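You operate a simulated robot arm through the tools that you are given. There is no shell and no other tool.

You run a simulated two-armed robot. Do the job below in one go: nothing can be reset, and whatever is moved stays where it is left.

## Task
Pick up the yellow canister that says "53" from the top of the far counter with one hand, pass it to the other hand and put it on the tail end of belt 3. Set down upright: yellow canister.

It is judged by the outcome, as a careful person would: the job done as asked, and still so three seconds after it is handed in. It fails if anything else is knocked over, pushed out of place, dropped, spilled or broken.

## Robot
Two 7-joint arms with two-finger parallel grippers on one trunk, on a base that moves. Base frame: it is fixed to the floor where the robot stands at the start and does not move with it; the origin is under the middle of the robot, x ahead of it, y to its left, z up. Readings come in m, rad, newtons and seconds.
The left shoulder is at the start at [0.05, 0.168, 1.107], the right one opposite. With the tool pointing down near the work surface each hand reaches from about 0.1 to 0.64 m from the robot's upright axis, wherever it stands, measured 20 degrees to its own side. Places, roughly: tail end of belt 3 (20x21 cm) [-1.58, -0.18, 1]; yellow canister [0.5, 3, 1]. Payload 1.57 kg a hand.
Tool frame (each hand has its own): the origin (TCP) lies between the finger pads and is the grasp point; the fingertips stand 0.03 m ahead of it; z points along the fingers, y is the line along which they close. The gripper opens to 0.08 m. The fingers are 0.017 m wide and 0.012 m thick; the gripper's body (0.04 by 0.082 m) begins 0.08 m behind the TCP.
Orientation is that of the tool frame in the base frame, as a unit quaternion [x, y, z, w]. With the fingers straight down and closing along the base's y, the tool's x points along the base's -x, its y along +y and its z along -z.

## Interface
- The arms move only by the tool nudge_tool. It takes "left_commands", "right_commands" or both (then of equal length, played together; a hand with none holds still); each is a list of rows, each a list of 7 numbers: the shift along the tool's x, y, z in m, then the turn, a rotation vector about the tool's x, y, z in rad, then the finger opening in m, from 0 to 0.08. In form: [[dx, dy, dz, ax, ay, az, claw], ...]. A call has 1 to 20 rows; each row shifts and turns the commanded pose from where the row before left it, along the tool's axes as they then stand. Rows are played at 5 a second. More than 0.05 m and 0.15 rad between two rows, or a gripper value outside its range, and nothing of the call is played. A pose out of reach is approached as far as the arm can. The call stops where the force on the tool passes 40 N (or 10 N more than at its start, if that is more) or the arm is blocked; 0.2 s more then pass. The fingers move at their own pace (about 0.045 m/s each) and stop on an object; they squeeze with about 23 N. The grip force told is the motor's: it shows also when the fingers shut on nothing. Time passes only in rows, and 0.2 s behind the last, so rows that do not move let the fingers close. The reply holds the time, the measured pose of the TCP, the force on the tool along the base axes, the opening and the grip force, in the units named above and with some noise, with the torque about the TCP (base axes, N m) and any sound that the robot's microphone picked up.
- Cameras (640 x 400 px; columns grow to the right, rows downward): "scene" is now at [0.1282, 0.0137, 1.3269]; the picture's right is [0.14, -0.99, 0.00], its down [-0.49, -0.07, -0.87] and it looks along [0.86, 0.12, -0.49] (base axes); focal length 290 px, centre (320, 200). "left" rides on the left gripper at [0.072, 0.007, -0.122] in its tool frame; the picture's right is [-0.09, 1.00, 0.00], its down [-0.84, -0.08, -0.54] and it looks along [-0.54, -0.05, 0.84] (tool axes); focal length 238 px, centre (320, 200). "right" rides on the right gripper at [0.072, -0.007, -0.122] in its tool frame; the picture's right is [0.09, 1.00, 0.00], its down [-0.84, 0.08, -0.54] and it looks along [-0.54, 0.05, 0.84] (tool axes); focal length 238 px, centre (320, 200). There is no depth. A picture from a camera that has moved, and an enlarged one, comes with that camera's place and axes in the base frame and with its lens.
- snapshot(camera): a new picture of that camera. It takes no simulated time.
- slide_trunk(by): slides the trunk up (or, below 0, down) by that many m; the arms and the scene camera ride with it, the base frame stays. It gives what a move gives, with no picture.
- drive_base(legs): drives the robot by 1 to 6 legs, each [ahead, left, turn to the left] in m, m and rad, along the robot's own axes; the way and the turn of a leg run together, so that a leg with both is an arc; at most 1.5 m and 3.142 rad a leg. The arms and the cameras ride along, it lands a little off, and it stops where it bumps. It gives what a move gives.
- turn_head(pan, tilt): turns the head with the scene camera to pan (to the left, within 1.396 rad either way) and tilt (down, from -0.506 to 1.204), counted from straight ahead of the robot. It gives what a move gives.
- zoom(camera, box): a new picture of the part [left, top, right, bottom] of that camera's present view, enlarged. It takes no simulated time.
- sign_off(): hands the job in; it is judged then, once.

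Nothing tells you exact positions but the pictures and the camera data. Unless the task says otherwise, let go and move clear before handing in.

The tools are called after "Emit:" as name(argument=value, ...) on one line, values as JSON. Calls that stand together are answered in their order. nudge_tool: Moves the arms, as the interface text tells. Its arguments: {"type":"object","properties":{"left_commands":{"type":"array"},"right_commands":{"type":"array"}},"required":[]} The other tools are called the same way: slide_trunk (by) moves the trunk up or down; drive_base (legs) drives the base; turn_head (pan, tilt) turns the head that bears the scene camera; snapshot (camera) takes a picture; zoom (camera, box) takes an enlarged picture of a part of a camera's view; sign_off () hands the job in.

At the start:

```text
t: 0.0
left_tcp_pos: [0.3686, 0.1819, 1.1908]
left_tool_rot: [-0.001, 1.0, 0.0, -0.001]
left_wrist_force: [-0.1, -0.4, -0.5]
left_ft_torque: [0.02, 0.02, 0.01]
left_opening: 0.08
left_grasp_force: 0.0
right_tcp_pos: [0.3914, -0.1227, 1.1809]
right_tool_rot: [0.0, 1.0, 0.0, -0.001]
right_wrist_force: [-0.8, 0.2, 0.3]
right_ft_torque: [0.03, 0.0, 0.02]
right_opening: 0.0803
right_grasp_force: 0.0
trunk travel left (down, up): [-0.275, 0.168]
robot x, y, heading: [0.0031, 0.0019, 0.001]
head pan, tilt (commanded): [0.141, 0.513]
```

scene: 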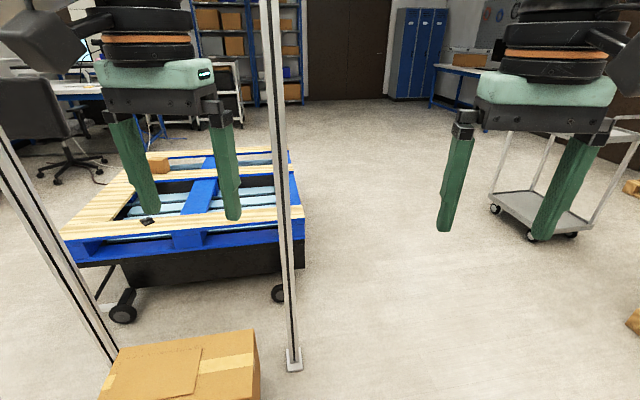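
right: 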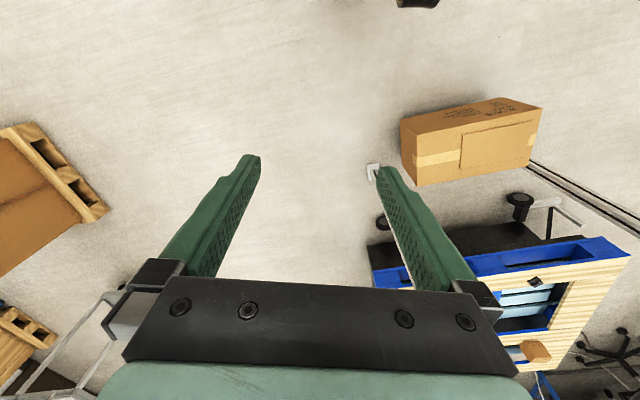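
left: 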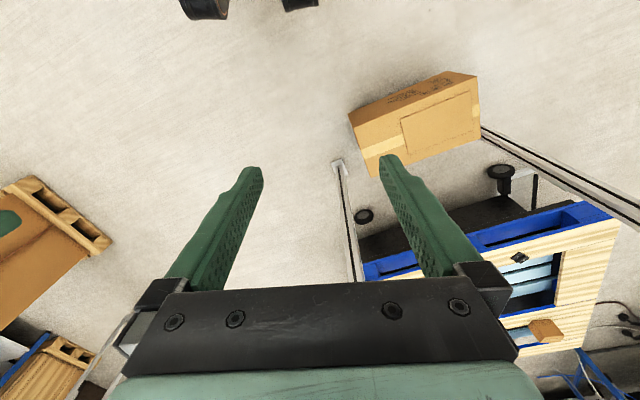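

I see a metal frame post, a cardboard box on the floor and a pallet trolley ahead of me; the canister should be about 3 m to my left and the belt about 1.6 m behind me. I'll look around with the head before moving.

Emit:
turn_head(pan=1.39, tilt=0.3)

Emit:
snapshot(camera="scene")

```text
t: 1.4
left_tcp_pos: [0.3691, 0.1827, 1.1918]
left_tool_rot: [-0.001, 1.0, -0.001, 0.0]
left_wrist_force: [0.5, 0.7, 0.1]
left_ft_torque: [0.0, -0.05, 0.01]
left_opening: 0.0801
left_grasp_force: 0.0
right_tcp_pos: [0.391, -0.1232, 1.1819]
right_tool_rot: [0.0, 1.0, 0.0, 0.0]
right_wrist_force: [-0.5, -0.2, 0.0]
right_ft_torque: [0.04, -0.02, 0.02]
right_opening: 0.0799
right_grasp_force: 0.1
trunk travel left (down, up): [-0.275, 0.168]
robot x, y, heading: [0.0025, 0.0009, 0.0]
head pan, tilt (commanded): [1.389, 0.3]
```

```text
taken
camera scene: at [0.0553, 0.0927, 1.3466], right [0.98, -0.18, 0.0], down [-0.05, -0.29, -0.96], along [0.17, 0.94, -0.3], focal length 290 px, centre (320, 200)
```

scene: 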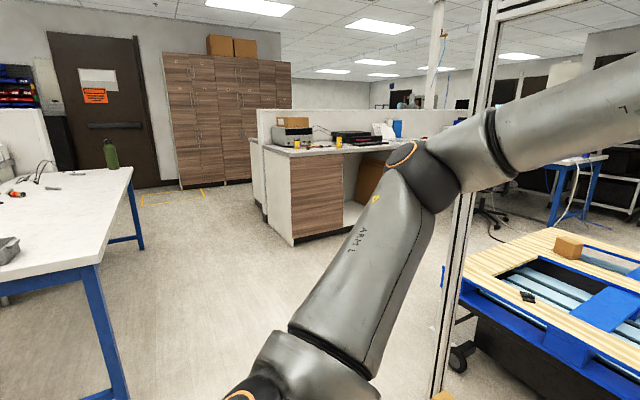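

I see a counter with a wooden end panel and yellow objects on top, roughly where the canister should be. I'll zoom in on it and also look at the other side.

Emit:
zoom(camera="scene", box=[250, 100, 410, 200])

Emit:
turn_head(pan=-1.39, tilt=0.3)

Emit:
snapshot(camera="scene")

```text
4.00 times, centred on (330, 150) of scene
camera zoom: at [0.0553, 0.0927, 1.3466], right [0.98, -0.18, 0.0], down [-0.05, -0.29, -0.96], along [0.17, 0.94, -0.3], focal length 1159 px, centre (280, 400)
```

zoom: 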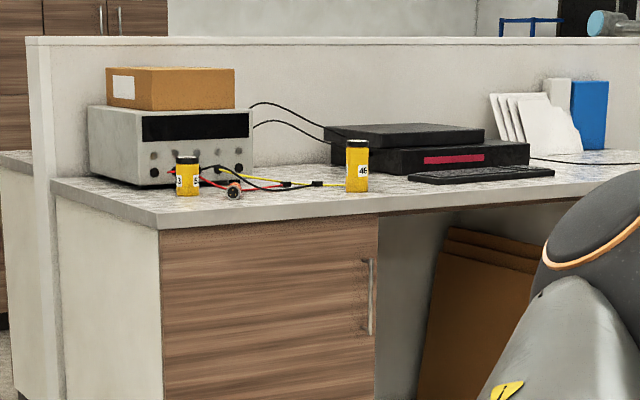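

```text
t: 3.9
left_tcp_pos: [0.3684, 0.1824, 1.1906]
left_tool_rot: [-0.001, 1.0, 0.001, 0.001]
left_wrist_force: [-0.4, 0.3, -0.7]
left_ft_torque: [0.03, -0.02, -0.01]
left_opening: 0.0798
left_grasp_force: 0.1
right_tcp_pos: [0.3923, -0.1237, 1.1818]
right_tool_rot: [0.0, 1.0, 0.0, 0.0]
right_wrist_force: [0.1, 0.3, 0.0]
right_ft_torque: [0.02, 0.0, -0.03]
right_opening: 0.0803
right_grasp_force: 0.0
trunk travel left (down, up): [-0.275, 0.168]
robot x, y, heading: [0.0013, 0.0028, 0.001]
head pan, tilt (commanded): [-1.389, 0.3]
```

```text
taken
camera scene: at [0.0553, -0.0909, 1.3466], right [-0.98, -0.18, 0.0], down [-0.05, 0.29, -0.96], along [0.17, -0.94, -0.3], focal length 290 px, centre (320, 200)
```

scene: 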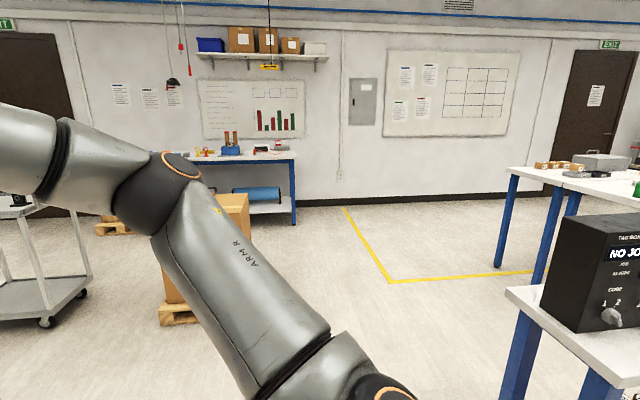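

I see two yellow canisters on the counter to my left (one reads "46", the other shows "3 … 5", which is probably a wrapped "53"), and a table with a control box to the right rear. I'll turn in place to the left and study the way and the belts behind.

Emit:
drive_base(legs=[[0, 0, 1.57]])

Emit:
turn_head(pan=0.0, tilt=0.45)

Emit:
snapshot(camera="scene")

Emit:
turn_head(pan=1.39, tilt=0.4)

Emit:
snapshot(camera="scene")

```text
t: 8.1
left_tcp_pos: [-0.188, 0.3663, 1.1915]
left_tool_rot: [0.712, -0.702, 0.001, -0.001]
left_wrist_force: [0.4, -0.5, -0.3]
left_ft_torque: [0.02, 0.0, 0.03]
left_opening: 0.0803
left_grasp_force: 0.1
right_tcp_pos: [0.1194, 0.3929, 1.1811]
right_tool_rot: [0.712, -0.702, 0.0, 0.0]
right_wrist_force: [0.0, -0.5, 0.3]
right_ft_torque: [0.0, -0.04, -0.02]
right_opening: 0.0801
right_grasp_force: 0.0
trunk travel left (down, up): [-0.275, 0.168]
robot x, y, heading: [-0.0002, 0.0004, 1.583]
head pan, tilt (commanded): [-1.389, 0.3]
```

```text
t: 9.7
left_tcp_pos: [-0.1874, 0.3662, 1.1904]
left_tool_rot: [0.712, -0.702, 0.001, -0.001]
left_wrist_force: [-0.7, 0.1, -0.6]
left_ft_torque: [0.0, 0.0, -0.01]
left_opening: 0.08
left_grasp_force: 0.1
right_tcp_pos: [0.1189, 0.3932, 1.1822]
right_tool_rot: [0.712, -0.703, 0.001, 0.001]
right_wrist_force: [0.4, 0.3, 0.4]
right_ft_torque: [0.02, -0.04, 0.0]
right_opening: 0.0801
right_grasp_force: 0.1
trunk travel left (down, up): [-0.275, 0.168]
robot x, y, heading: [-0.001, 0.0017, 1.585]
head pan, tilt (commanded): [0.0, 0.45]
```

```text
taken
camera scene: at [-0.0032, 0.1328, 1.3327], right [1.0, 0.01, 0.0], down [0.01, -0.44, -0.9], along [-0.01, 0.9, -0.44], focal length 290 px, centre (320, 200)
```

scene: 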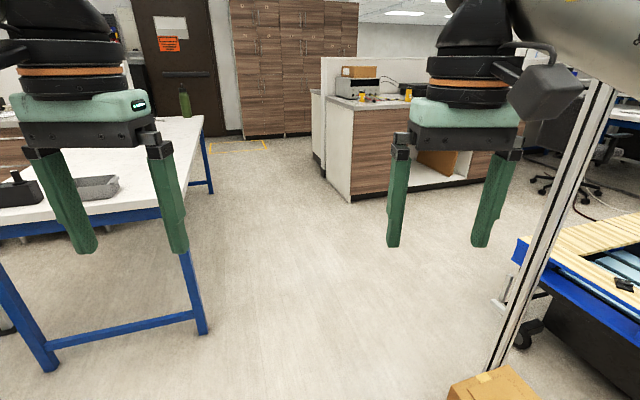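

```text
t: 11.2
left_tcp_pos: [-0.1869, 0.3656, 1.1909]
left_tool_rot: [0.713, -0.701, 0.001, -0.001]
left_wrist_force: [0.1, 0.5, 0.0]
left_ft_torque: [-0.01, -0.03, 0.01]
left_opening: 0.0802
left_grasp_force: 0.0
right_tcp_pos: [0.118, 0.3933, 1.1806]
right_tool_rot: [0.711, -0.703, 0.001, 0.0]
right_wrist_force: [0.9, -0.1, -0.5]
right_ft_torque: [0.0, -0.03, -0.01]
right_opening: 0.0802
right_grasp_force: 0.2
trunk travel left (down, up): [-0.275, 0.168]
robot x, y, heading: [0.0032, -0.0009, 1.584]
head pan, tilt (commanded): [1.389, 0.4]
```

```text
taken
camera scene: at [-0.0934, 0.0565, 1.3373], right [0.17, 0.99, 0.0], down [0.38, -0.07, -0.92], along [-0.91, 0.16, -0.39], focal length 290 px, centre (320, 200)
```

scene: 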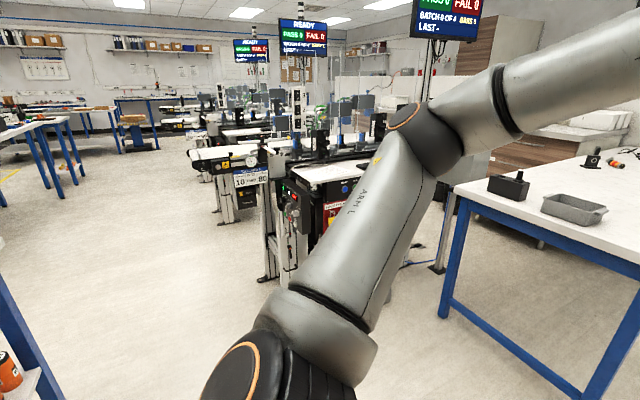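

The counter is straight ahead at about 2.8 m, turned roughly 19° to my axes, and a bench is on my left with a box and post on the right. The way between them is clear, so I'll drive ahead 1.4 m and look again.

Emit:
drive_base(legs=[[1.4, 0, 0]])

Emit:
turn_head(pan=-0.15, tilt=0.3)

Emit:
snapshot(camera="scene")

Emit:
zoom(camera="scene", box=[270, 100, 430, 200])

```text
t: 18.1
left_tcp_pos: [-0.1703, 1.7626, 1.1908]
left_tool_rot: [-0.7, 0.714, 0.0, 0.0]
left_wrist_force: [-0.5, -0.8, -0.7]
left_ft_torque: [-0.01, -0.02, 0.02]
left_opening: 0.0798
left_grasp_force: 0.0
right_tcp_pos: [0.1387, 1.78, 1.1825]
right_tool_rot: [-0.699, 0.715, 0.0, -0.001]
right_wrist_force: [0.7, 0.0, -0.7]
right_ft_torque: [0.02, 0.01, -0.02]
right_opening: 0.0799
right_grasp_force: 0.0
trunk travel left (down, up): [-0.275, 0.168]
robot x, y, heading: [0.0073, 1.3886, 1.557]
head pan, tilt (commanded): [1.389, 0.4]
```

```text
t: 19.8
left_tcp_pos: [-0.1699, 1.7633, 1.1897]
left_tool_rot: [-0.7, 0.714, -0.001, 0.001]
left_wrist_force: [0.2, -0.1, -0.4]
left_ft_torque: [0.02, -0.01, 0.0]
left_opening: 0.0802
left_grasp_force: 0.1
right_tcp_pos: [0.1382, 1.7811, 1.1823]
right_tool_rot: [-0.7, 0.714, 0.0, 0.0]
right_wrist_force: [0.2, 0.7, 0.4]
right_ft_torque: [-0.02, 0.0, 0.03]
right_opening: 0.08
right_grasp_force: 0.0
trunk travel left (down, up): [-0.275, 0.168]
robot x, y, heading: [0.0019, 1.3909, 1.55]
head pan, tilt (commanded): [-0.15, 0.3]
```

```text
taken
camera scene: at [0.0208, 1.524, 1.3466], right [0.99, -0.17, 0.0], down [-0.05, -0.29, -0.96], along [0.16, 0.94, -0.3], focal length 290 px, centre (320, 200)
```

scene: 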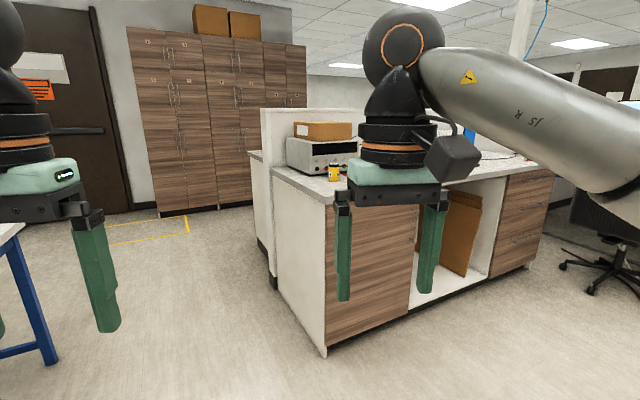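

```text
4.00 times, centred on (350, 150) of scene
camera zoom: at [0.0208, 1.524, 1.3466], right [0.99, -0.17, 0.0], down [-0.05, -0.29, -0.96], along [0.16, 0.94, -0.3], focal length 1159 px, centre (200, 400)
```

zoom: 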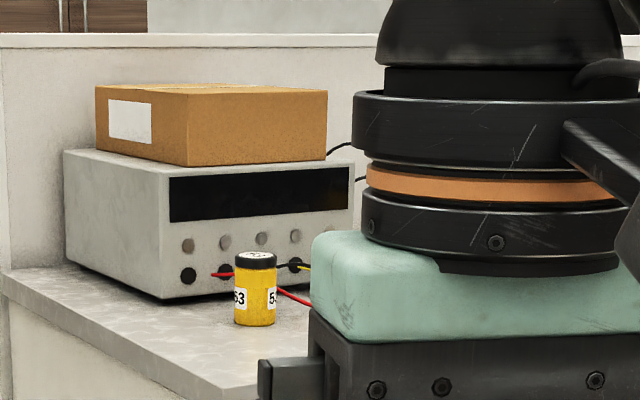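

The left canister clearly reads "53"; triangulating from two views puts its base at about (0.36, 3.06, 0.965), roughly 0.23 m behind the counter's front edge. I'll drive to a standoff square to the counter, with the canister slightly to my left, and look again.

Emit:
drive_base(legs=[[0.887, -0.729, 0], [0, 0, 0.33]])

Emit:
turn_head(pan=0.1, tilt=0.45)

Emit:
snapshot(camera="scene")

```text
t: 27.6
left_tcp_pos: [0.4573, 2.5723, 1.1909]
left_tool_rot: [0.813, -0.582, 0.001, -0.001]
left_wrist_force: [-0.4, -0.4, 0.4]
left_ft_torque: [-0.01, -0.01, -0.04]
left_opening: 0.0801
left_grasp_force: 0.1
right_tcp_pos: [0.7398, 2.6935, 1.1815]
right_tool_rot: [0.813, -0.583, 0.0, 0.0]
right_wrist_force: [-1.5, 1.2, 0.1]
right_ft_torque: [-0.03, 0.0, 0.03]
right_opening: 0.08
right_grasp_force: 0.1
trunk travel left (down, up): [-0.275, 0.168]
robot x, y, heading: [0.7492, 2.2798, 1.899]
head pan, tilt (commanded): [-0.15, 0.3]
```

```text
t: 28.4
left_tcp_pos: [0.457, 2.5714, 1.1918]
left_tool_rot: [0.813, -0.582, 0.0, -0.001]
left_wrist_force: [-1.1, -0.3, -0.3]
left_ft_torque: [0.03, 0.0, 0.0]
left_opening: 0.0799
left_grasp_force: 0.1
right_tcp_pos: [0.7407, 2.6922, 1.1826]
right_tool_rot: [0.813, -0.583, 0.0, -0.001]
right_wrist_force: [0.2, 0.4, -1.1]
right_ft_torque: [0.01, 0.01, 0.03]
right_opening: 0.0799
right_grasp_force: 0.1
trunk travel left (down, up): [-0.275, 0.168]
robot x, y, heading: [0.7478, 2.2782, 1.9]
head pan, tilt (commanded): [0.099, 0.45]
```

```text
taken
camera scene: at [0.6963, 2.4043, 1.3327], right [0.91, 0.41, 0.0], down [0.18, -0.4, -0.9], along [-0.37, 0.82, -0.43], focal length 290 px, centre (320, 200)
```

scene: 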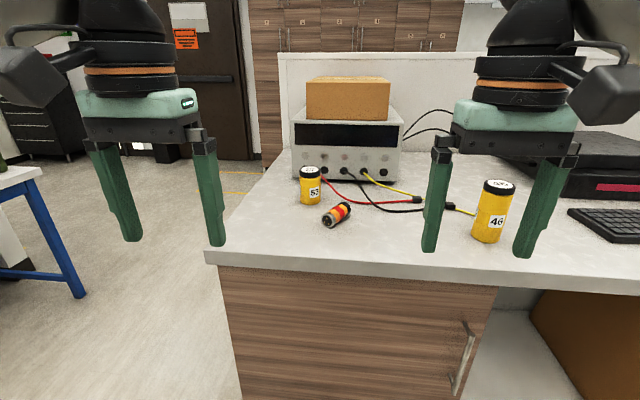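

I'm at the standoff and see the "53" canister ahead, with test leads and a small cylindrical part just right of and in front of it, and "46" further right. I'll zoom in to get precise positions.

Emit:
zoom(camera="scene", box=[240, 130, 400, 230])

Emit:
zoom(camera="scene", box=[200, 150, 520, 350])

Emit:
snapshot(camera="left")

```text
4.00 times, centred on (320, 180) of scene
camera zoom: at [0.6963, 2.4043, 1.3327], right [0.91, 0.41, 0.0], down [0.18, -0.4, -0.9], along [-0.37, 0.82, -0.43], focal length 1159 px, centre (320, 280)
```

zoom: 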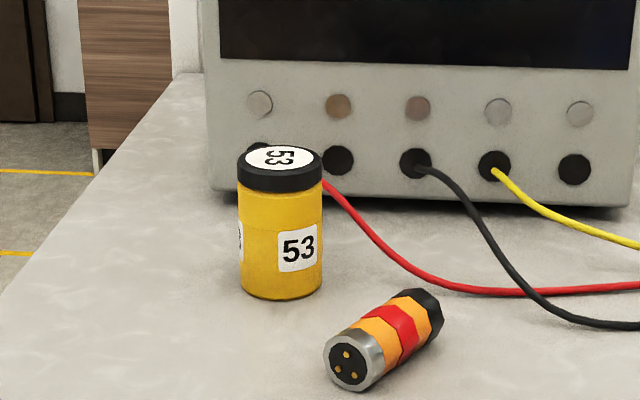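

```text
2.00 times, centred on (360, 250) of scene
camera zoom: at [0.6963, 2.4043, 1.3327], right [0.91, 0.41, 0.0], down [0.18, -0.4, -0.9], along [-0.37, 0.82, -0.43], focal length 579 px, centre (240, 100)
```

zoom: 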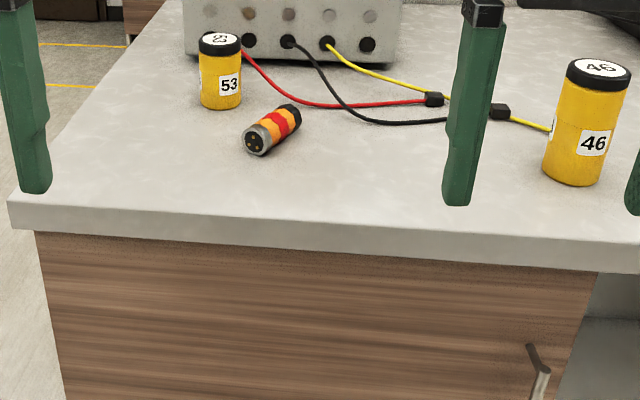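

```text
taken
camera left: at [0.4735, 2.5025, 1.3131], right [-0.97, -0.23, 0.0], down [-0.2, 0.82, 0.54], along [-0.13, 0.53, -0.84], focal length 238 px, centre (320, 200)
```

left: 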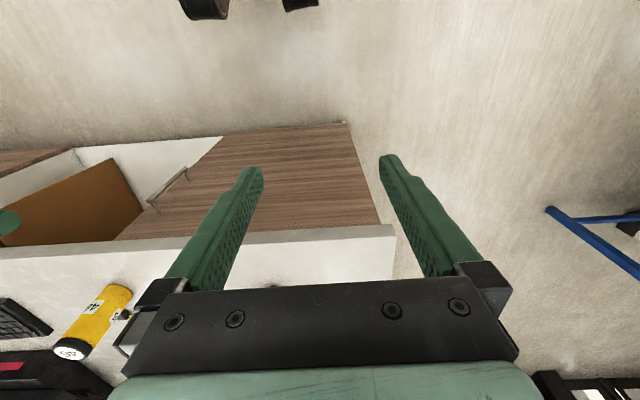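

The "53" canister stands at about (0.362, 3.07) with its base near z 0.973, diameter ~0.06 m and height ~0.094 m; the leads and connector leave room for a straight-down grasp with the left hand. First I'll yaw the left hand by 55° and pull the right hand up and back so it clears canister "46".

Emit:
nudge_tool(left_commands=[[0, 0, 0, 0, 0, 0.12, 0.08], [0, 0, 0, 0, 0, 0.12, 0.08], [0, 0, 0, 0, 0, 0.12, 0.08], [0, 0, 0, 0, 0, 0.12, 0.08], [0, 0, 0, 0, 0, 0.12, 0.08], [0, 0, 0, 0, 0, 0.12, 0.08], [0, 0, 0, 0, 0, 0.12, 0.08], [0, 0, 0, 0, 0, 0.12, 0.08]], right_commands=[[0.02, -0.01, -0.01, 0, 0, 0, 0.08], [0.02, -0.01, -0.01, 0, 0, 0, 0.08], [0.02, -0.01, -0.01, 0, 0, 0, 0.08], [0.02, -0.01, -0.01, 0, 0, 0, 0.08], [0.02, -0.01, -0.01, 0, 0, 0, 0.08], [0, 0, -0.01, 0, 0, 0, 0.08], [0, 0, -0.01, 0, 0, 0, 0.08], [0, 0, 0, 0, 0, 0, 0.08]])

Emit:
turn_head(pan=0.15, tilt=0.6)

Emit:
snapshot(camera="scene")

Emit:
snapshot(camera="left")

```text
t: 30.2
left_tcp_pos: [0.4599, 2.5704, 1.1888]
left_tool_rot: [-0.451, 0.892, 0.001, 0.001]
left_wrist_force: [0.2, -0.4, -0.7]
left_ft_torque: [0.0, 0.03, -0.02]
left_opening: 0.0802
left_grasp_force: 0.1
left hand out of reach, approached as far as the arm can: row 8
right_tcp_pos: [0.8187, 2.6115, 1.2509]
right_tool_rot: [0.813, -0.583, 0.0, 0.001]
right_wrist_force: [-0.3, -0.7, -0.1]
right_ft_torque: [0.02, 0.01, 0.01]
right_opening: 0.0802
right_grasp_force: 0.1
trunk travel left (down, up): [-0.275, 0.168]
robot x, y, heading: [0.7494, 2.2802, 1.9]
head pan, tilt (commanded): [0.099, 0.45]
```

```text
t: 30.9
left_tcp_pos: [0.4599, 2.5719, 1.1878]
left_tool_rot: [-0.454, 0.891, 0.0, 0.001]
left_wrist_force: [0.7, -0.1, -0.1]
left_ft_torque: [0.02, 0.05, -0.02]
left_opening: 0.0798
left_grasp_force: 0.1
right_tcp_pos: [0.8182, 2.612, 1.25]
right_tool_rot: [0.813, -0.583, 0.0, 0.0]
right_wrist_force: [-0.1, 0.9, 0.3]
right_ft_torque: [-0.03, 0.03, 0.0]
right_opening: 0.0801
right_grasp_force: 0.1
trunk travel left (down, up): [-0.275, 0.168]
robot x, y, heading: [0.7473, 2.2834, 1.897]
head pan, tilt (commanded): [0.15, 0.6]
```

```text
taken
camera scene: at [0.6938, 2.3992, 1.3191], right [0.89, 0.46, 0.0], down [0.26, -0.5, -0.83], along [-0.38, 0.73, -0.56], focal length 290 px, centre (320, 200)
```

scene: 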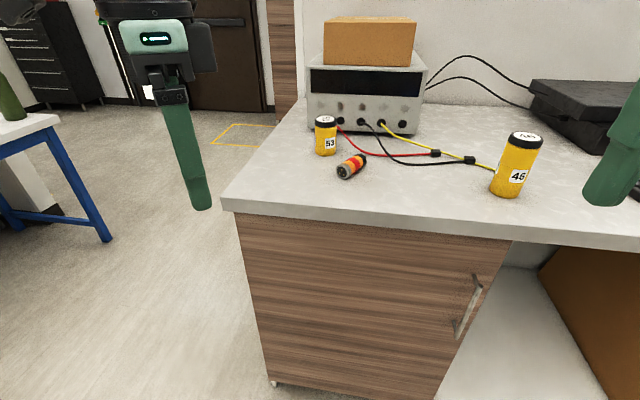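

```text
taken
camera left: at [0.411, 2.5177, 1.3106], right [-0.75, 0.66, 0.0], down [0.56, 0.63, 0.54], along [0.36, 0.41, -0.84], focal length 238 px, centre (320, 200)
```

left: 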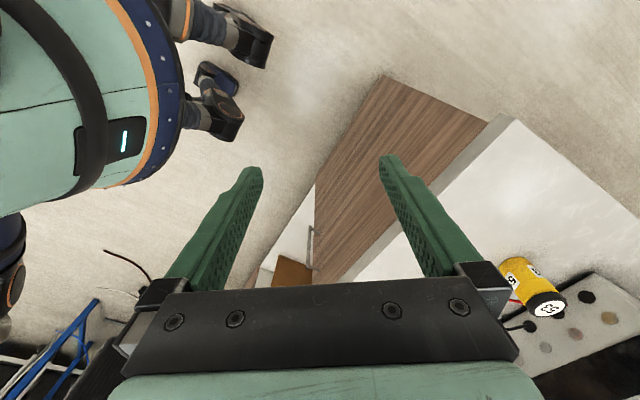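

The canister view from the left wrist camera agrees with (0.36, 3.06); the left wrist is near its yaw limit, so I'll ease it back 10° and then drive up to the counter with the canister a little to my left.

Emit:
nudge_tool(left_commands=[[0, 0, 0, 0, 0, -0.09, 0.08], [0, 0, 0, 0, 0, -0.09, 0.08]])

Emit:
drive_base(legs=[[0.15, -0.07, 0], [0.14, 0, 0]])

Emit:
snapshot(camera="scene")

Emit:
snapshot(camera="left")

```text
t: 31.5
left_tcp_pos: [0.4596, 2.5698, 1.1883]
left_tool_rot: [-0.531, 0.847, 0.0, 0.0]
left_wrist_force: [-0.2, -0.4, 0.4]
left_ft_torque: [-0.02, -0.01, 0.01]
left_opening: 0.08
left_grasp_force: 0.2
right_tcp_pos: [0.8196, 2.611, 1.2516]
right_tool_rot: [0.812, -0.583, 0.001, 0.0]
right_wrist_force: [0.4, 0.9, -0.3]
right_ft_torque: [-0.02, 0.01, -0.04]
right_opening: 0.0801
right_grasp_force: 0.0
trunk travel left (down, up): [-0.275, 0.168]
robot x, y, heading: [0.7507, 2.2805, 1.895]
head pan, tilt (commanded): [0.15, 0.6]
```

```text
t: 33.9
left_tcp_pos: [0.4336, 2.8676, 1.1887]
left_tool_rot: [-0.532, 0.847, 0.0, 0.0]
left_wrist_force: [-0.5, 0.3, 0.7]
left_ft_torque: [-0.03, 0.0, 0.03]
left_opening: 0.08
left_grasp_force: 0.0
right_tcp_pos: [0.7916, 2.9093, 1.2508]
right_tool_rot: [0.814, -0.581, 0.0, 0.0]
right_wrist_force: [-1.3, 1.0, 0.5]
right_ft_torque: [-0.04, -0.01, 0.05]
right_opening: 0.0802
right_grasp_force: 0.1
trunk travel left (down, up): [-0.275, 0.168]
robot x, y, heading: [0.7215, 2.5758, 1.901]
head pan, tilt (commanded): [0.15, 0.6]
```

```text
taken
camera scene: at [0.6671, 2.6968, 1.319], right [0.89, 0.46, 0.0], down [0.26, -0.5, -0.82], along [-0.38, 0.73, -0.57], focal length 290 px, centre (320, 200)
```

scene: 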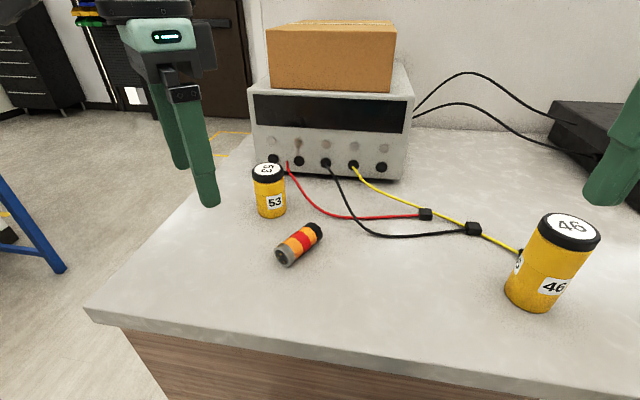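

```text
taken
camera left: at [0.3946, 2.8068, 1.311], right [-0.86, 0.52, 0.0], down [0.43, 0.72, 0.54], along [0.28, 0.46, -0.84], focal length 238 px, centre (320, 200)
```

left: 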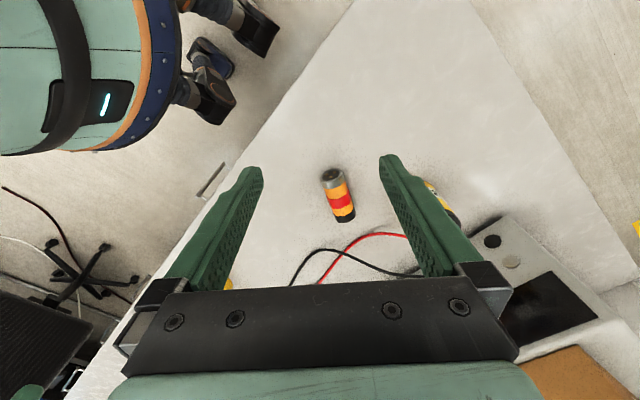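

The base is now about 0.55 m from the canister and nothing was bumped. I'll zoom to fix the canister's position precisely before moving the left hand over it.

Emit:
zoom(camera="scene", box=[220, 140, 348, 220])

```text
5.00 times, centred on (284, 180) of scene
camera zoom: at [0.6671, 2.6968, 1.319], right [0.89, 0.46, 0.0], down [0.26, -0.5, -0.82], along [-0.38, 0.73, -0.57], focal length 1448 px, centre (500, 300)
```

zoom: 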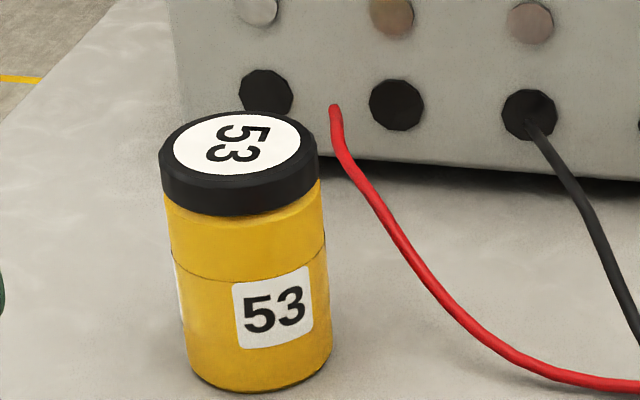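

The canister resolves to (0.365, 3.068), base 0.973, top 1.067, consistent from both rays. I'll move the left hand horizontally to sit above it, staying well above its lid.

Emit:
nudge_tool(left_commands=[[-0.0251, 0.0248, 0, 0, 0, 0, 0.08], [-0.0251, 0.0248, 0, 0, 0, 0, 0.08], [-0.0251, 0.0248, 0, 0, 0, 0, 0.08], [-0.0251, 0.0248, 0, 0, 0, 0, 0.08], [-0.0251, 0.0248, 0, 0, 0, 0, 0.08], [-0.0251, 0.0248, 0, 0, 0, 0, 0.08], [0, 0, 0, 0, 0, 0, 0.08]])

Emit:
snapshot(camera="left")

Emit:
snapshot(camera="scene")

```text
t: 35.5
left_tcp_pos: [0.4396, 2.9896, 1.1355]
left_tool_rot: [-0.533, 0.846, 0.0, 0.002]
left_wrist_force: [0.3, 0.0, -0.4]
left_ft_torque: [-0.01, 0.0, 0.02]
left_opening: 0.0802
left_grasp_force: 0.1
left hand out of reach, approached as far as the arm can: row 2, 3, 4, 5, 6
right_tcp_pos: [0.7918, 2.909, 1.2505]
right_tool_rot: [0.814, -0.581, 0.0, 0.0]
right_wrist_force: [-0.8, 0.1, -0.2]
right_ft_torque: [0.0, 0.01, -0.01]
right_opening: 0.0801
right_grasp_force: 0.1
trunk travel left (down, up): [-0.275, 0.168]
robot x, y, heading: [0.7245, 2.5811, 1.899]
head pan, tilt (commanded): [0.15, 0.6]
```

```text
taken
camera left: at [0.4018, 2.9276, 1.2576], right [-0.86, 0.51, 0.0], down [0.43, 0.72, 0.54], along [0.28, 0.47, -0.84], focal length 238 px, centre (320, 200)
```

left: 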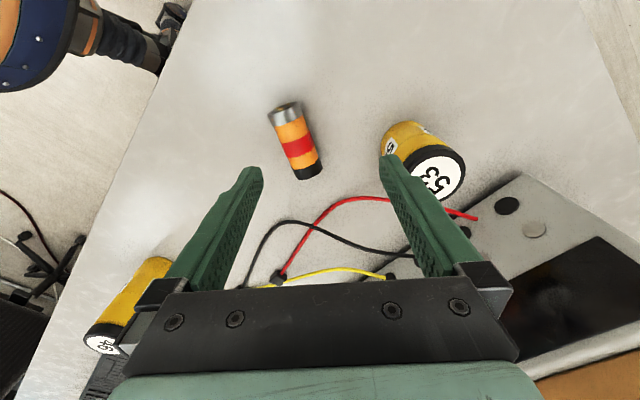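

```text
taken
camera scene: at [0.6673, 2.6959, 1.3191], right [0.89, 0.46, 0.0], down [0.26, -0.5, -0.83], along [-0.38, 0.73, -0.56], focal length 290 px, centre (320, 200)
```

scene: 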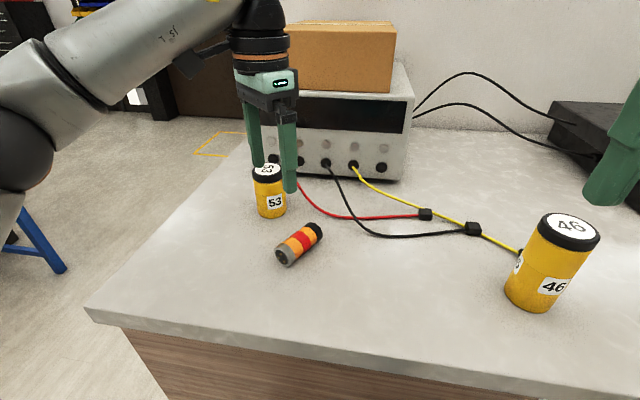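

The left arm ran out of reach at that height (it sagged to z 1.135, still above the lid). I'll bring the hand back and move the base a bit closer to the counter.

Emit:
nudge_tool(left_commands=[[0.0251, -0.0248, 0, 0, 0, 0, 0.08], [0.0251, -0.0248, 0, 0, 0, 0, 0.08], [0.0251, -0.0248, 0, 0, 0, 0, 0.08], [0.0251, -0.0248, 0, 0, 0, 0, 0.08], [0, 0, 0, 0, 0, 0, 0.08]])

Emit:
snapshot(camera="left")

```text
t: 36.7
left_tcp_pos: [0.4855, 2.8558, 1.1365]
left_tool_rot: [-0.531, 0.847, 0.001, 0.001]
left_wrist_force: [-0.2, -0.1, -0.4]
left_ft_torque: [-0.01, -0.02, 0.02]
left_opening: 0.08
left_grasp_force: 0.1
right_tcp_pos: [0.7922, 2.9099, 1.252]
right_tool_rot: [0.814, -0.582, 0.001, 0.0]
right_wrist_force: [0.4, 0.6, -1.2]
right_ft_torque: [-0.03, -0.04, -0.01]
right_opening: 0.0802
right_grasp_force: 0.1
trunk travel left (down, up): [-0.275, 0.168]
robot x, y, heading: [0.7261, 2.5755, 1.9]
head pan, tilt (commanded): [0.15, 0.6]
```

```text
taken
camera left: at [0.4467, 2.7946, 1.2595], right [-0.86, 0.52, 0.0], down [0.43, 0.72, 0.54], along [0.28, 0.47, -0.84], focal length 238 px, centre (320, 200)
```

left: 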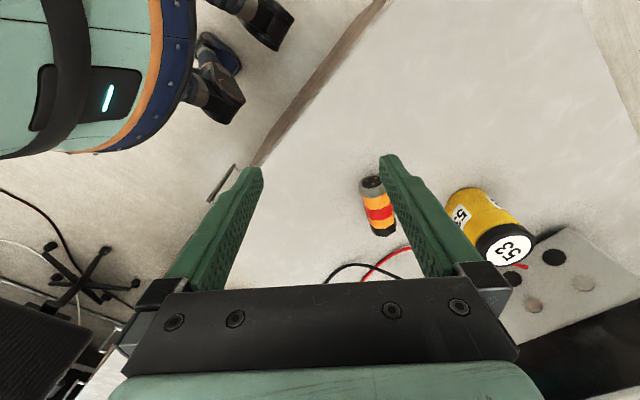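

The robot's front wheels reach about 0.16 m ahead of its axis and the counter edge is 0.35 m away, so I can safely drive 0.10 m closer.

Emit:
drive_base(legs=[[0.1, 0, 0]])

Emit:
snapshot(camera="left")

Emit:
snapshot(camera="scene")

```text
t: 37.7
left_tcp_pos: [0.4679, 2.9056, 1.1363]
left_tool_rot: [-0.533, 0.846, -0.001, 0.001]
left_wrist_force: [0.0, -0.5, -0.2]
left_ft_torque: [0.06, 0.04, 0.02]
left_opening: 0.08
left_grasp_force: 0.0
right_tcp_pos: [0.7736, 2.9592, 1.2511]
right_tool_rot: [0.813, -0.582, 0.001, 0.001]
right_wrist_force: [0.2, -0.5, 0.4]
right_ft_torque: [0.06, -0.01, 0.04]
right_opening: 0.0798
right_grasp_force: 0.1
trunk travel left (down, up): [-0.275, 0.168]
robot x, y, heading: [0.7023, 2.6291, 1.903]
head pan, tilt (commanded): [0.15, 0.6]
stopped in leg 1: the robot was blocked; the commanded pose is now the measured one
```

```text
taken
camera left: at [0.4292, 2.8447, 1.2594], right [-0.86, 0.51, 0.0], down [0.43, 0.72, 0.54], along [0.28, 0.46, -0.84], focal length 238 px, centre (320, 200)
```

left: 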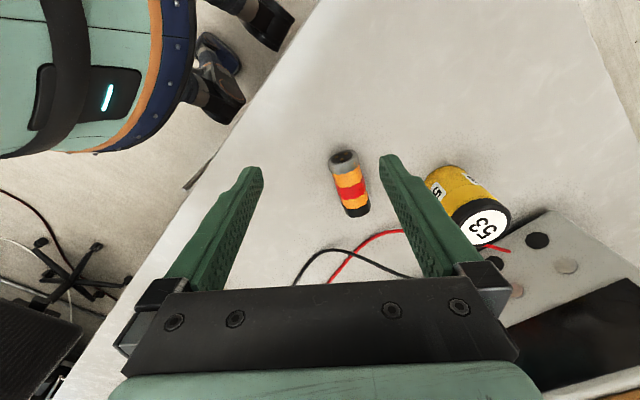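

```text
taken
camera scene: at [0.6502, 2.7455, 1.3194], right [0.89, 0.46, 0.0], down [0.26, -0.5, -0.83], along [-0.38, 0.73, -0.56], focal length 290 px, centre (320, 200)
```

scene: 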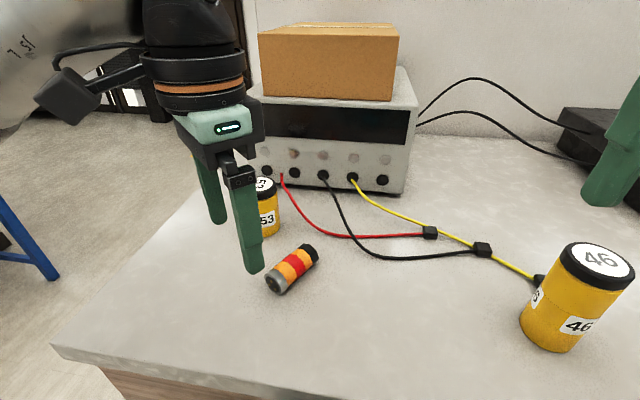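

The base touched the counter after 5 cm, leaving the canister about 0.55 m from my axis. Raising the trunk will give the left arm more reach when pointing down, so I'll back off 1 cm and slide the trunk up 0.15 m.

Emit:
drive_base(legs=[[-0.01, 0, 0]])

Emit:
slide_trunk(by=0.15)

Emit:
turn_head(pan=0.2, tilt=0.8)

Emit:
snapshot(camera="scene")

```text
t: 38.5
left_tcp_pos: [0.4704, 2.8966, 1.1368]
left_tool_rot: [-0.533, 0.846, -0.001, -0.001]
left_wrist_force: [0.1, 0.7, 0.0]
left_ft_torque: [0.04, 0.04, -0.02]
left_opening: 0.0799
left_grasp_force: 0.0
right_tcp_pos: [0.7772, 2.952, 1.2491]
right_tool_rot: [0.813, -0.582, 0.003, 0.001]
right_wrist_force: [-0.2, -1.0, 0.2]
right_ft_torque: [0.04, 0.05, -0.01]
right_opening: 0.0801
right_grasp_force: 0.0
trunk travel left (down, up): [-0.275, 0.168]
robot x, y, heading: [0.7075, 2.6229, 1.903]
head pan, tilt (commanded): [0.15, 0.6]
```

```text
t: 40.2
left_tcp_pos: [0.4694, 2.898, 1.2864]
left_tool_rot: [-0.532, 0.846, -0.002, 0.0]
left_wrist_force: [-0.8, -0.5, 0.0]
left_ft_torque: [0.0, 0.01, -0.01]
left_opening: 0.0798
left_grasp_force: 0.1
right_tcp_pos: [0.7765, 2.9523, 1.3983]
right_tool_rot: [0.813, -0.582, 0.002, 0.001]
right_wrist_force: [0.2, -0.2, 1.5]
right_ft_torque: [0.0, 0.0, 0.02]
right_opening: 0.0801
right_grasp_force: 0.1
trunk travel left (down, up): [-0.425, 0.018]
robot x, y, heading: [0.7083, 2.6239, 1.9]
head pan, tilt (commanded): [0.15, 0.6]
```

```text
t: 41.0
left_tcp_pos: [0.4696, 2.8977, 1.2861]
left_tool_rot: [-0.533, 0.846, -0.002, 0.0]
left_wrist_force: [0.1, 1.0, 0.2]
left_ft_torque: [-0.01, -0.03, 0.02]
left_opening: 0.0798
left_grasp_force: 0.1
right_tcp_pos: [0.7768, 2.9521, 1.3993]
right_tool_rot: [0.813, -0.582, 0.001, 0.001]
right_wrist_force: [-0.4, 0.1, 0.0]
right_ft_torque: [0.03, 0.01, 0.01]
right_opening: 0.08
right_grasp_force: 0.1
trunk travel left (down, up): [-0.425, 0.018]
robot x, y, heading: [0.7094, 2.6205, 1.907]
head pan, tilt (commanded): [0.201, 0.799]
```

```text
taken
camera scene: at [0.6529, 2.7287, 1.4523], right [0.86, 0.51, 0.0], down [0.36, -0.62, -0.7], along [-0.35, 0.6, -0.72], focal length 290 px, centre (320, 200)
```

scene: 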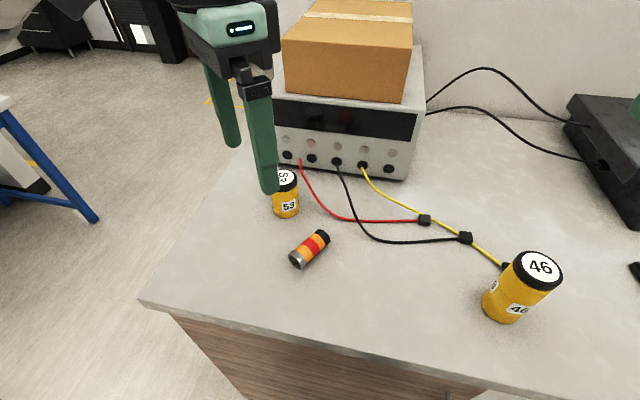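

The view is clear: canister "53" upright with free space around it. I'll lower the left hand to about 1.136 m (fingertips 4 cm above the lid) and slide over the canister.

Emit:
nudge_tool(left_commands=[[0, 0, 0.0375, 0, 0, 0, 0.08], [0, 0, 0.0375, 0, 0, 0, 0.08], [0, 0, 0.0375, 0, 0, 0, 0.08], [0, 0, 0.0375, 0, 0, 0, 0.08], [-0.02166, 0.0336, 0, 0, 0, 0, 0.08], [-0.02166, 0.0336, 0, 0, 0, 0, 0.08], [-0.02166, 0.0336, 0, 0, 0, 0, 0.08], [-0.02166, 0.0336, 0, 0, 0, 0, 0.08], [-0.02166, 0.0336, 0, 0, 0, 0, 0.08], [0, 0, 0, 0, 0, 0, 0.08]])

Emit:
snapshot(camera="left")

Emit:
snapshot(camera="scene")

```text
t: 43.2
left_tcp_pos: [0.3898, 3.0253, 1.1347]
left_tool_rot: [-0.533, 0.846, -0.001, -0.001]
left_wrist_force: [-0.3, 0.0, 0.0]
left_ft_torque: [0.03, -0.04, 0.02]
left_opening: 0.0799
left_grasp_force: 0.1
left hand out of reach, approached as far as the arm can: row 8, 9
right_tcp_pos: [0.7765, 2.9517, 1.3998]
right_tool_rot: [0.813, -0.582, 0.003, 0.001]
right_wrist_force: [0.5, -0.6, -0.1]
right_ft_torque: [0.02, 0.0, -0.01]
right_opening: 0.0799
right_grasp_force: 0.1
trunk travel left (down, up): [-0.425, 0.018]
robot x, y, heading: [0.7101, 2.6187, 1.903]
head pan, tilt (commanded): [0.201, 0.799]
```

```text
taken
camera left: at [0.352, 2.9643, 1.2574], right [-0.86, 0.51, 0.0], down [0.43, 0.72, 0.54], along [0.28, 0.46, -0.84], focal length 238 px, centre (320, 200)
```

left: 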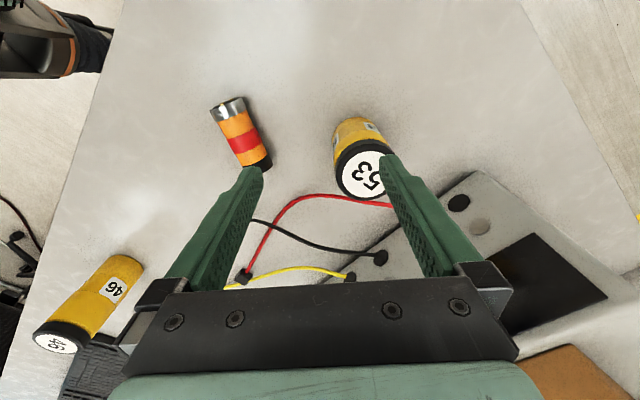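

```text
taken
camera scene: at [0.6529, 2.7288, 1.4522], right [0.86, 0.51, 0.0], down [0.36, -0.62, -0.7], along [-0.35, 0.6, -0.72], focal length 290 px, centre (320, 200)
```

scene: 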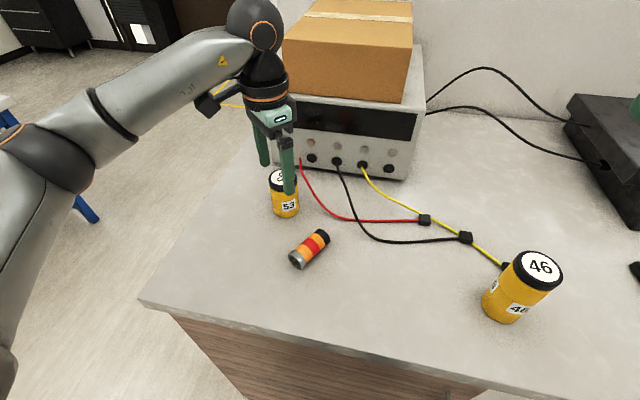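

The arm stops 5 cm short at this yaw, which points to a wrist-roll limit. I'll rotate the hand most of the way back to its neutral yaw and then finish moving over the canister, still above the lid.

Emit:
nudge_tool(left_commands=[[0, 0, 0, 0, 0, -0.12, 0.08], [0, 0, 0, 0, 0, -0.12, 0.08], [0, 0, 0, 0, 0, -0.12, 0.08], [0, 0, 0, 0, 0, -0.12, 0.08], [0, 0, 0, 0, 0, -0.12, 0.08], [0, 0, 0, 0, 0, 0, 0.08]])

```text
t: 44.6
left_tcp_pos: [0.3912, 3.0258, 1.1363]
left_tool_rot: [0.76, -0.65, 0.0, -0.001]
left_wrist_force: [-0.1, 0.0, 0.2]
left_ft_torque: [0.01, 0.01, -0.02]
left_opening: 0.0801
left_grasp_force: 0.2
right_tcp_pos: [0.7768, 2.9506, 1.4001]
right_tool_rot: [0.813, -0.582, 0.002, 0.001]
right_wrist_force: [-0.2, 0.3, 0.6]
right_ft_torque: [-0.02, 0.02, -0.01]
right_opening: 0.0799
right_grasp_force: 0.1
trunk travel left (down, up): [-0.425, 0.018]
robot x, y, heading: [0.707, 2.6209, 1.903]
head pan, tilt (commanded): [0.201, 0.799]
```

Emit:
nudge_tool(left_commands=[[-0.0229, 0.0097, 0, 0, 0, 0, 0.08], [-0.0228, 0.0097, 0, 0, 0, 0, 0.08], [0, 0, 0, 0, 0, 0, 0.08]])

Emit:
snapshot(camera="left")

Emit:
snapshot(camera="scene")

```text
t: 45.4
left_tcp_pos: [0.3636, 3.0691, 1.1335]
left_tool_rot: [0.759, -0.651, 0.0, 0.001]
left_wrist_force: [-0.3, -0.6, 0.1]
left_ft_torque: [0.0, -0.03, -0.01]
left_opening: 0.0802
left_grasp_force: 0.0
right_tcp_pos: [0.7765, 2.9525, 1.4002]
right_tool_rot: [0.813, -0.582, 0.002, 0.001]
right_wrist_force: [0.3, 0.5, 0.1]
right_ft_torque: [0.01, 0.03, -0.03]
right_opening: 0.0802
right_grasp_force: 0.1
trunk travel left (down, up): [-0.425, 0.018]
robot x, y, heading: [0.7079, 2.6226, 1.904]
head pan, tilt (commanded): [0.201, 0.799]
```

```text
taken
camera left: at [0.3673, 2.9991, 1.2575], right [-1.0, -0.06, 0.0], down [-0.05, 0.84, 0.54], along [-0.03, 0.54, -0.84], focal length 238 px, centre (320, 200)
```

left: 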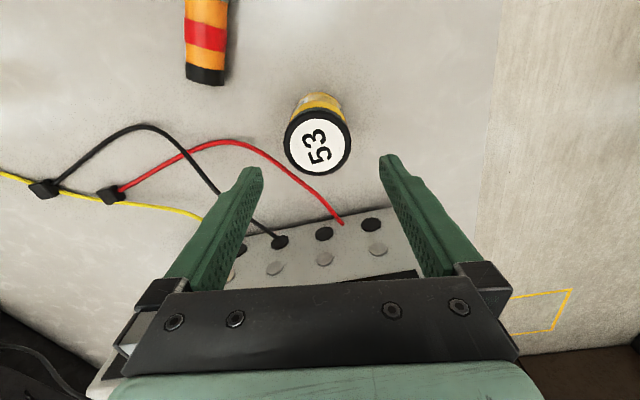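

```text
taken
camera scene: at [0.6529, 2.7285, 1.4522], right [0.86, 0.51, 0.0], down [0.36, -0.62, -0.7], along [-0.35, 0.6, -0.72], focal length 290 px, centre (320, 200)
```

scene: 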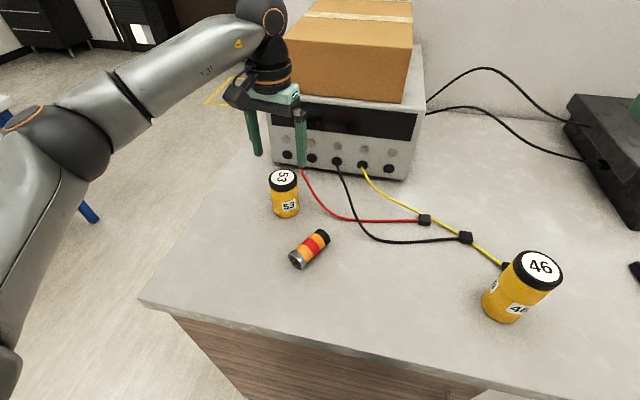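

The wrist view shows the lid centred between the fingers within about 2–3 mm, and the leads are clear of both fingers. I'll go straight down to about 5.8 cm above the counter.

Emit:
nudge_tool(left_commands=[[0, -0.0005, 0.025, 0, 0, 0, 0.08], [0, -0.0005, 0.025, 0, 0, 0, 0.08], [0, 0, 0.025, 0, 0, 0, 0.08], [0, 0, 0.025, 0, 0, 0, 0.08], [0, 0, 0, 0, 0, 0, 0.08]])

Emit:
snapshot(camera="left")

Emit:
zoom(camera="scene", box=[200, 110, 360, 210])

```text
t: 46.6
left_tcp_pos: [0.3647, 3.07, 1.0353]
left_tool_rot: [0.759, -0.651, 0.001, 0.001]
left_wrist_force: [0.3, 0.6, 0.0]
left_ft_torque: [0.02, 0.03, 0.01]
left_opening: 0.0799
left_grasp_force: 0.0
right_tcp_pos: [0.7769, 2.9518, 1.4002]
right_tool_rot: [0.813, -0.582, 0.002, 0.002]
right_wrist_force: [0.6, 0.7, -0.3]
right_ft_torque: [0.02, 0.01, 0.03]
right_opening: 0.0801
right_grasp_force: 0.1
trunk travel left (down, up): [-0.425, 0.018]
robot x, y, heading: [0.7073, 2.6224, 1.903]
head pan, tilt (commanded): [0.201, 0.799]
```

```text
taken
camera left: at [0.3682, 2.9991, 1.1578], right [-1.0, -0.06, 0.0], down [-0.05, 0.84, 0.54], along [-0.03, 0.54, -0.84], focal length 238 px, centre (320, 200)
```

left: 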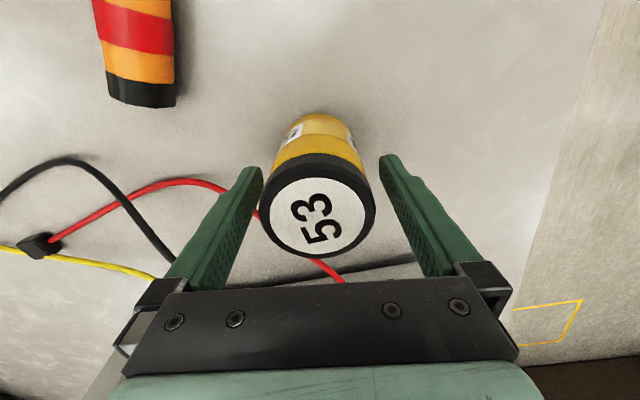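

```text
4.00 times, centred on (280, 160) of scene
camera zoom: at [0.653, 2.7286, 1.4522], right [0.86, 0.51, 0.0], down [0.36, -0.62, -0.7], along [-0.35, 0.6, -0.72], focal length 1159 px, centre (480, 360)
```

zoom: 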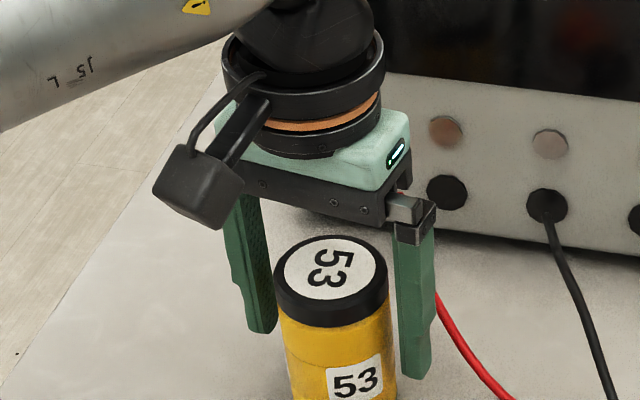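

The lid is centred between the fingers and both fingers clear the red lead. I'll go down 1 cm more and close the fingers.

Emit:
nudge_tool(left_commands=[[0, 0, 0.01, 0, 0, 0, 0.08], [0, 0, 0, 0, 0, 0, 0.03], [0, 0, 0, 0, 0, 0, 0.03], [0, 0, 0, 0, 0, 0, 0.03], [0, 0, 0, 0, 0, 0, 0.03], [0, 0, 0, 0, 0, 0, 0.03]])

Emit:
snapshot(camera="left")

Emit:
zoom(camera="scene", box=[200, 110, 360, 210])

```text
t: 48.0
left_tcp_pos: [0.364, 3.0702, 1.0265]
left_tool_rot: [0.759, -0.651, 0.001, 0.001]
left_wrist_force: [0.7, 0.2, -0.3]
left_ft_torque: [-0.01, 0.02, 0.01]
left_opening: 0.0575
left_grasp_force: 23.1
right_tcp_pos: [0.7771, 2.9518, 1.4007]
right_tool_rot: [0.813, -0.582, 0.003, 0.001]
right_wrist_force: [-0.9, -0.7, -0.6]
right_ft_torque: [0.01, 0.01, 0.02]
right_opening: 0.0799
right_grasp_force: 0.0
trunk travel left (down, up): [-0.425, 0.018]
robot x, y, heading: [0.7109, 2.6194, 1.904]
head pan, tilt (commanded): [0.201, 0.799]
```

```text
taken
camera left: at [0.3675, 2.9992, 1.1485], right [-1.0, -0.06, 0.0], down [-0.05, 0.84, 0.54], along [-0.03, 0.54, -0.84], focal length 238 px, centre (320, 200)
```

left: 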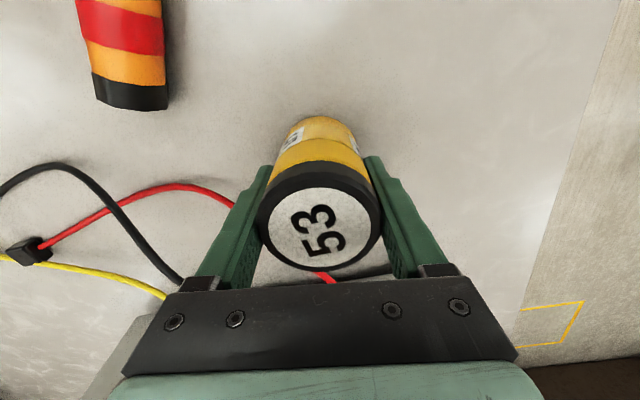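

```text
4.00 times, centred on (280, 160) of scene
camera zoom: at [0.653, 2.7287, 1.4522], right [0.86, 0.51, 0.0], down [0.36, -0.62, -0.7], along [-0.35, 0.6, -0.72], focal length 1159 px, centre (480, 360)
```

zoom: 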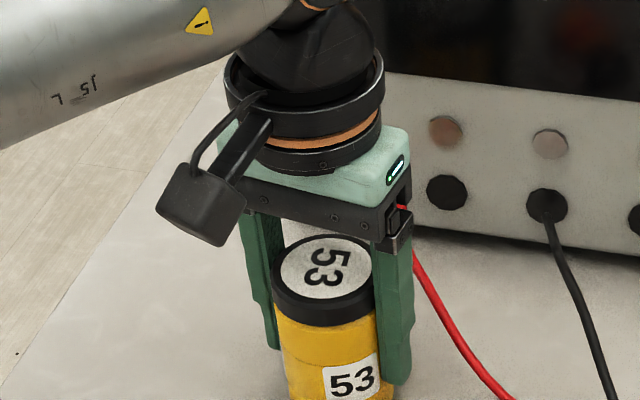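

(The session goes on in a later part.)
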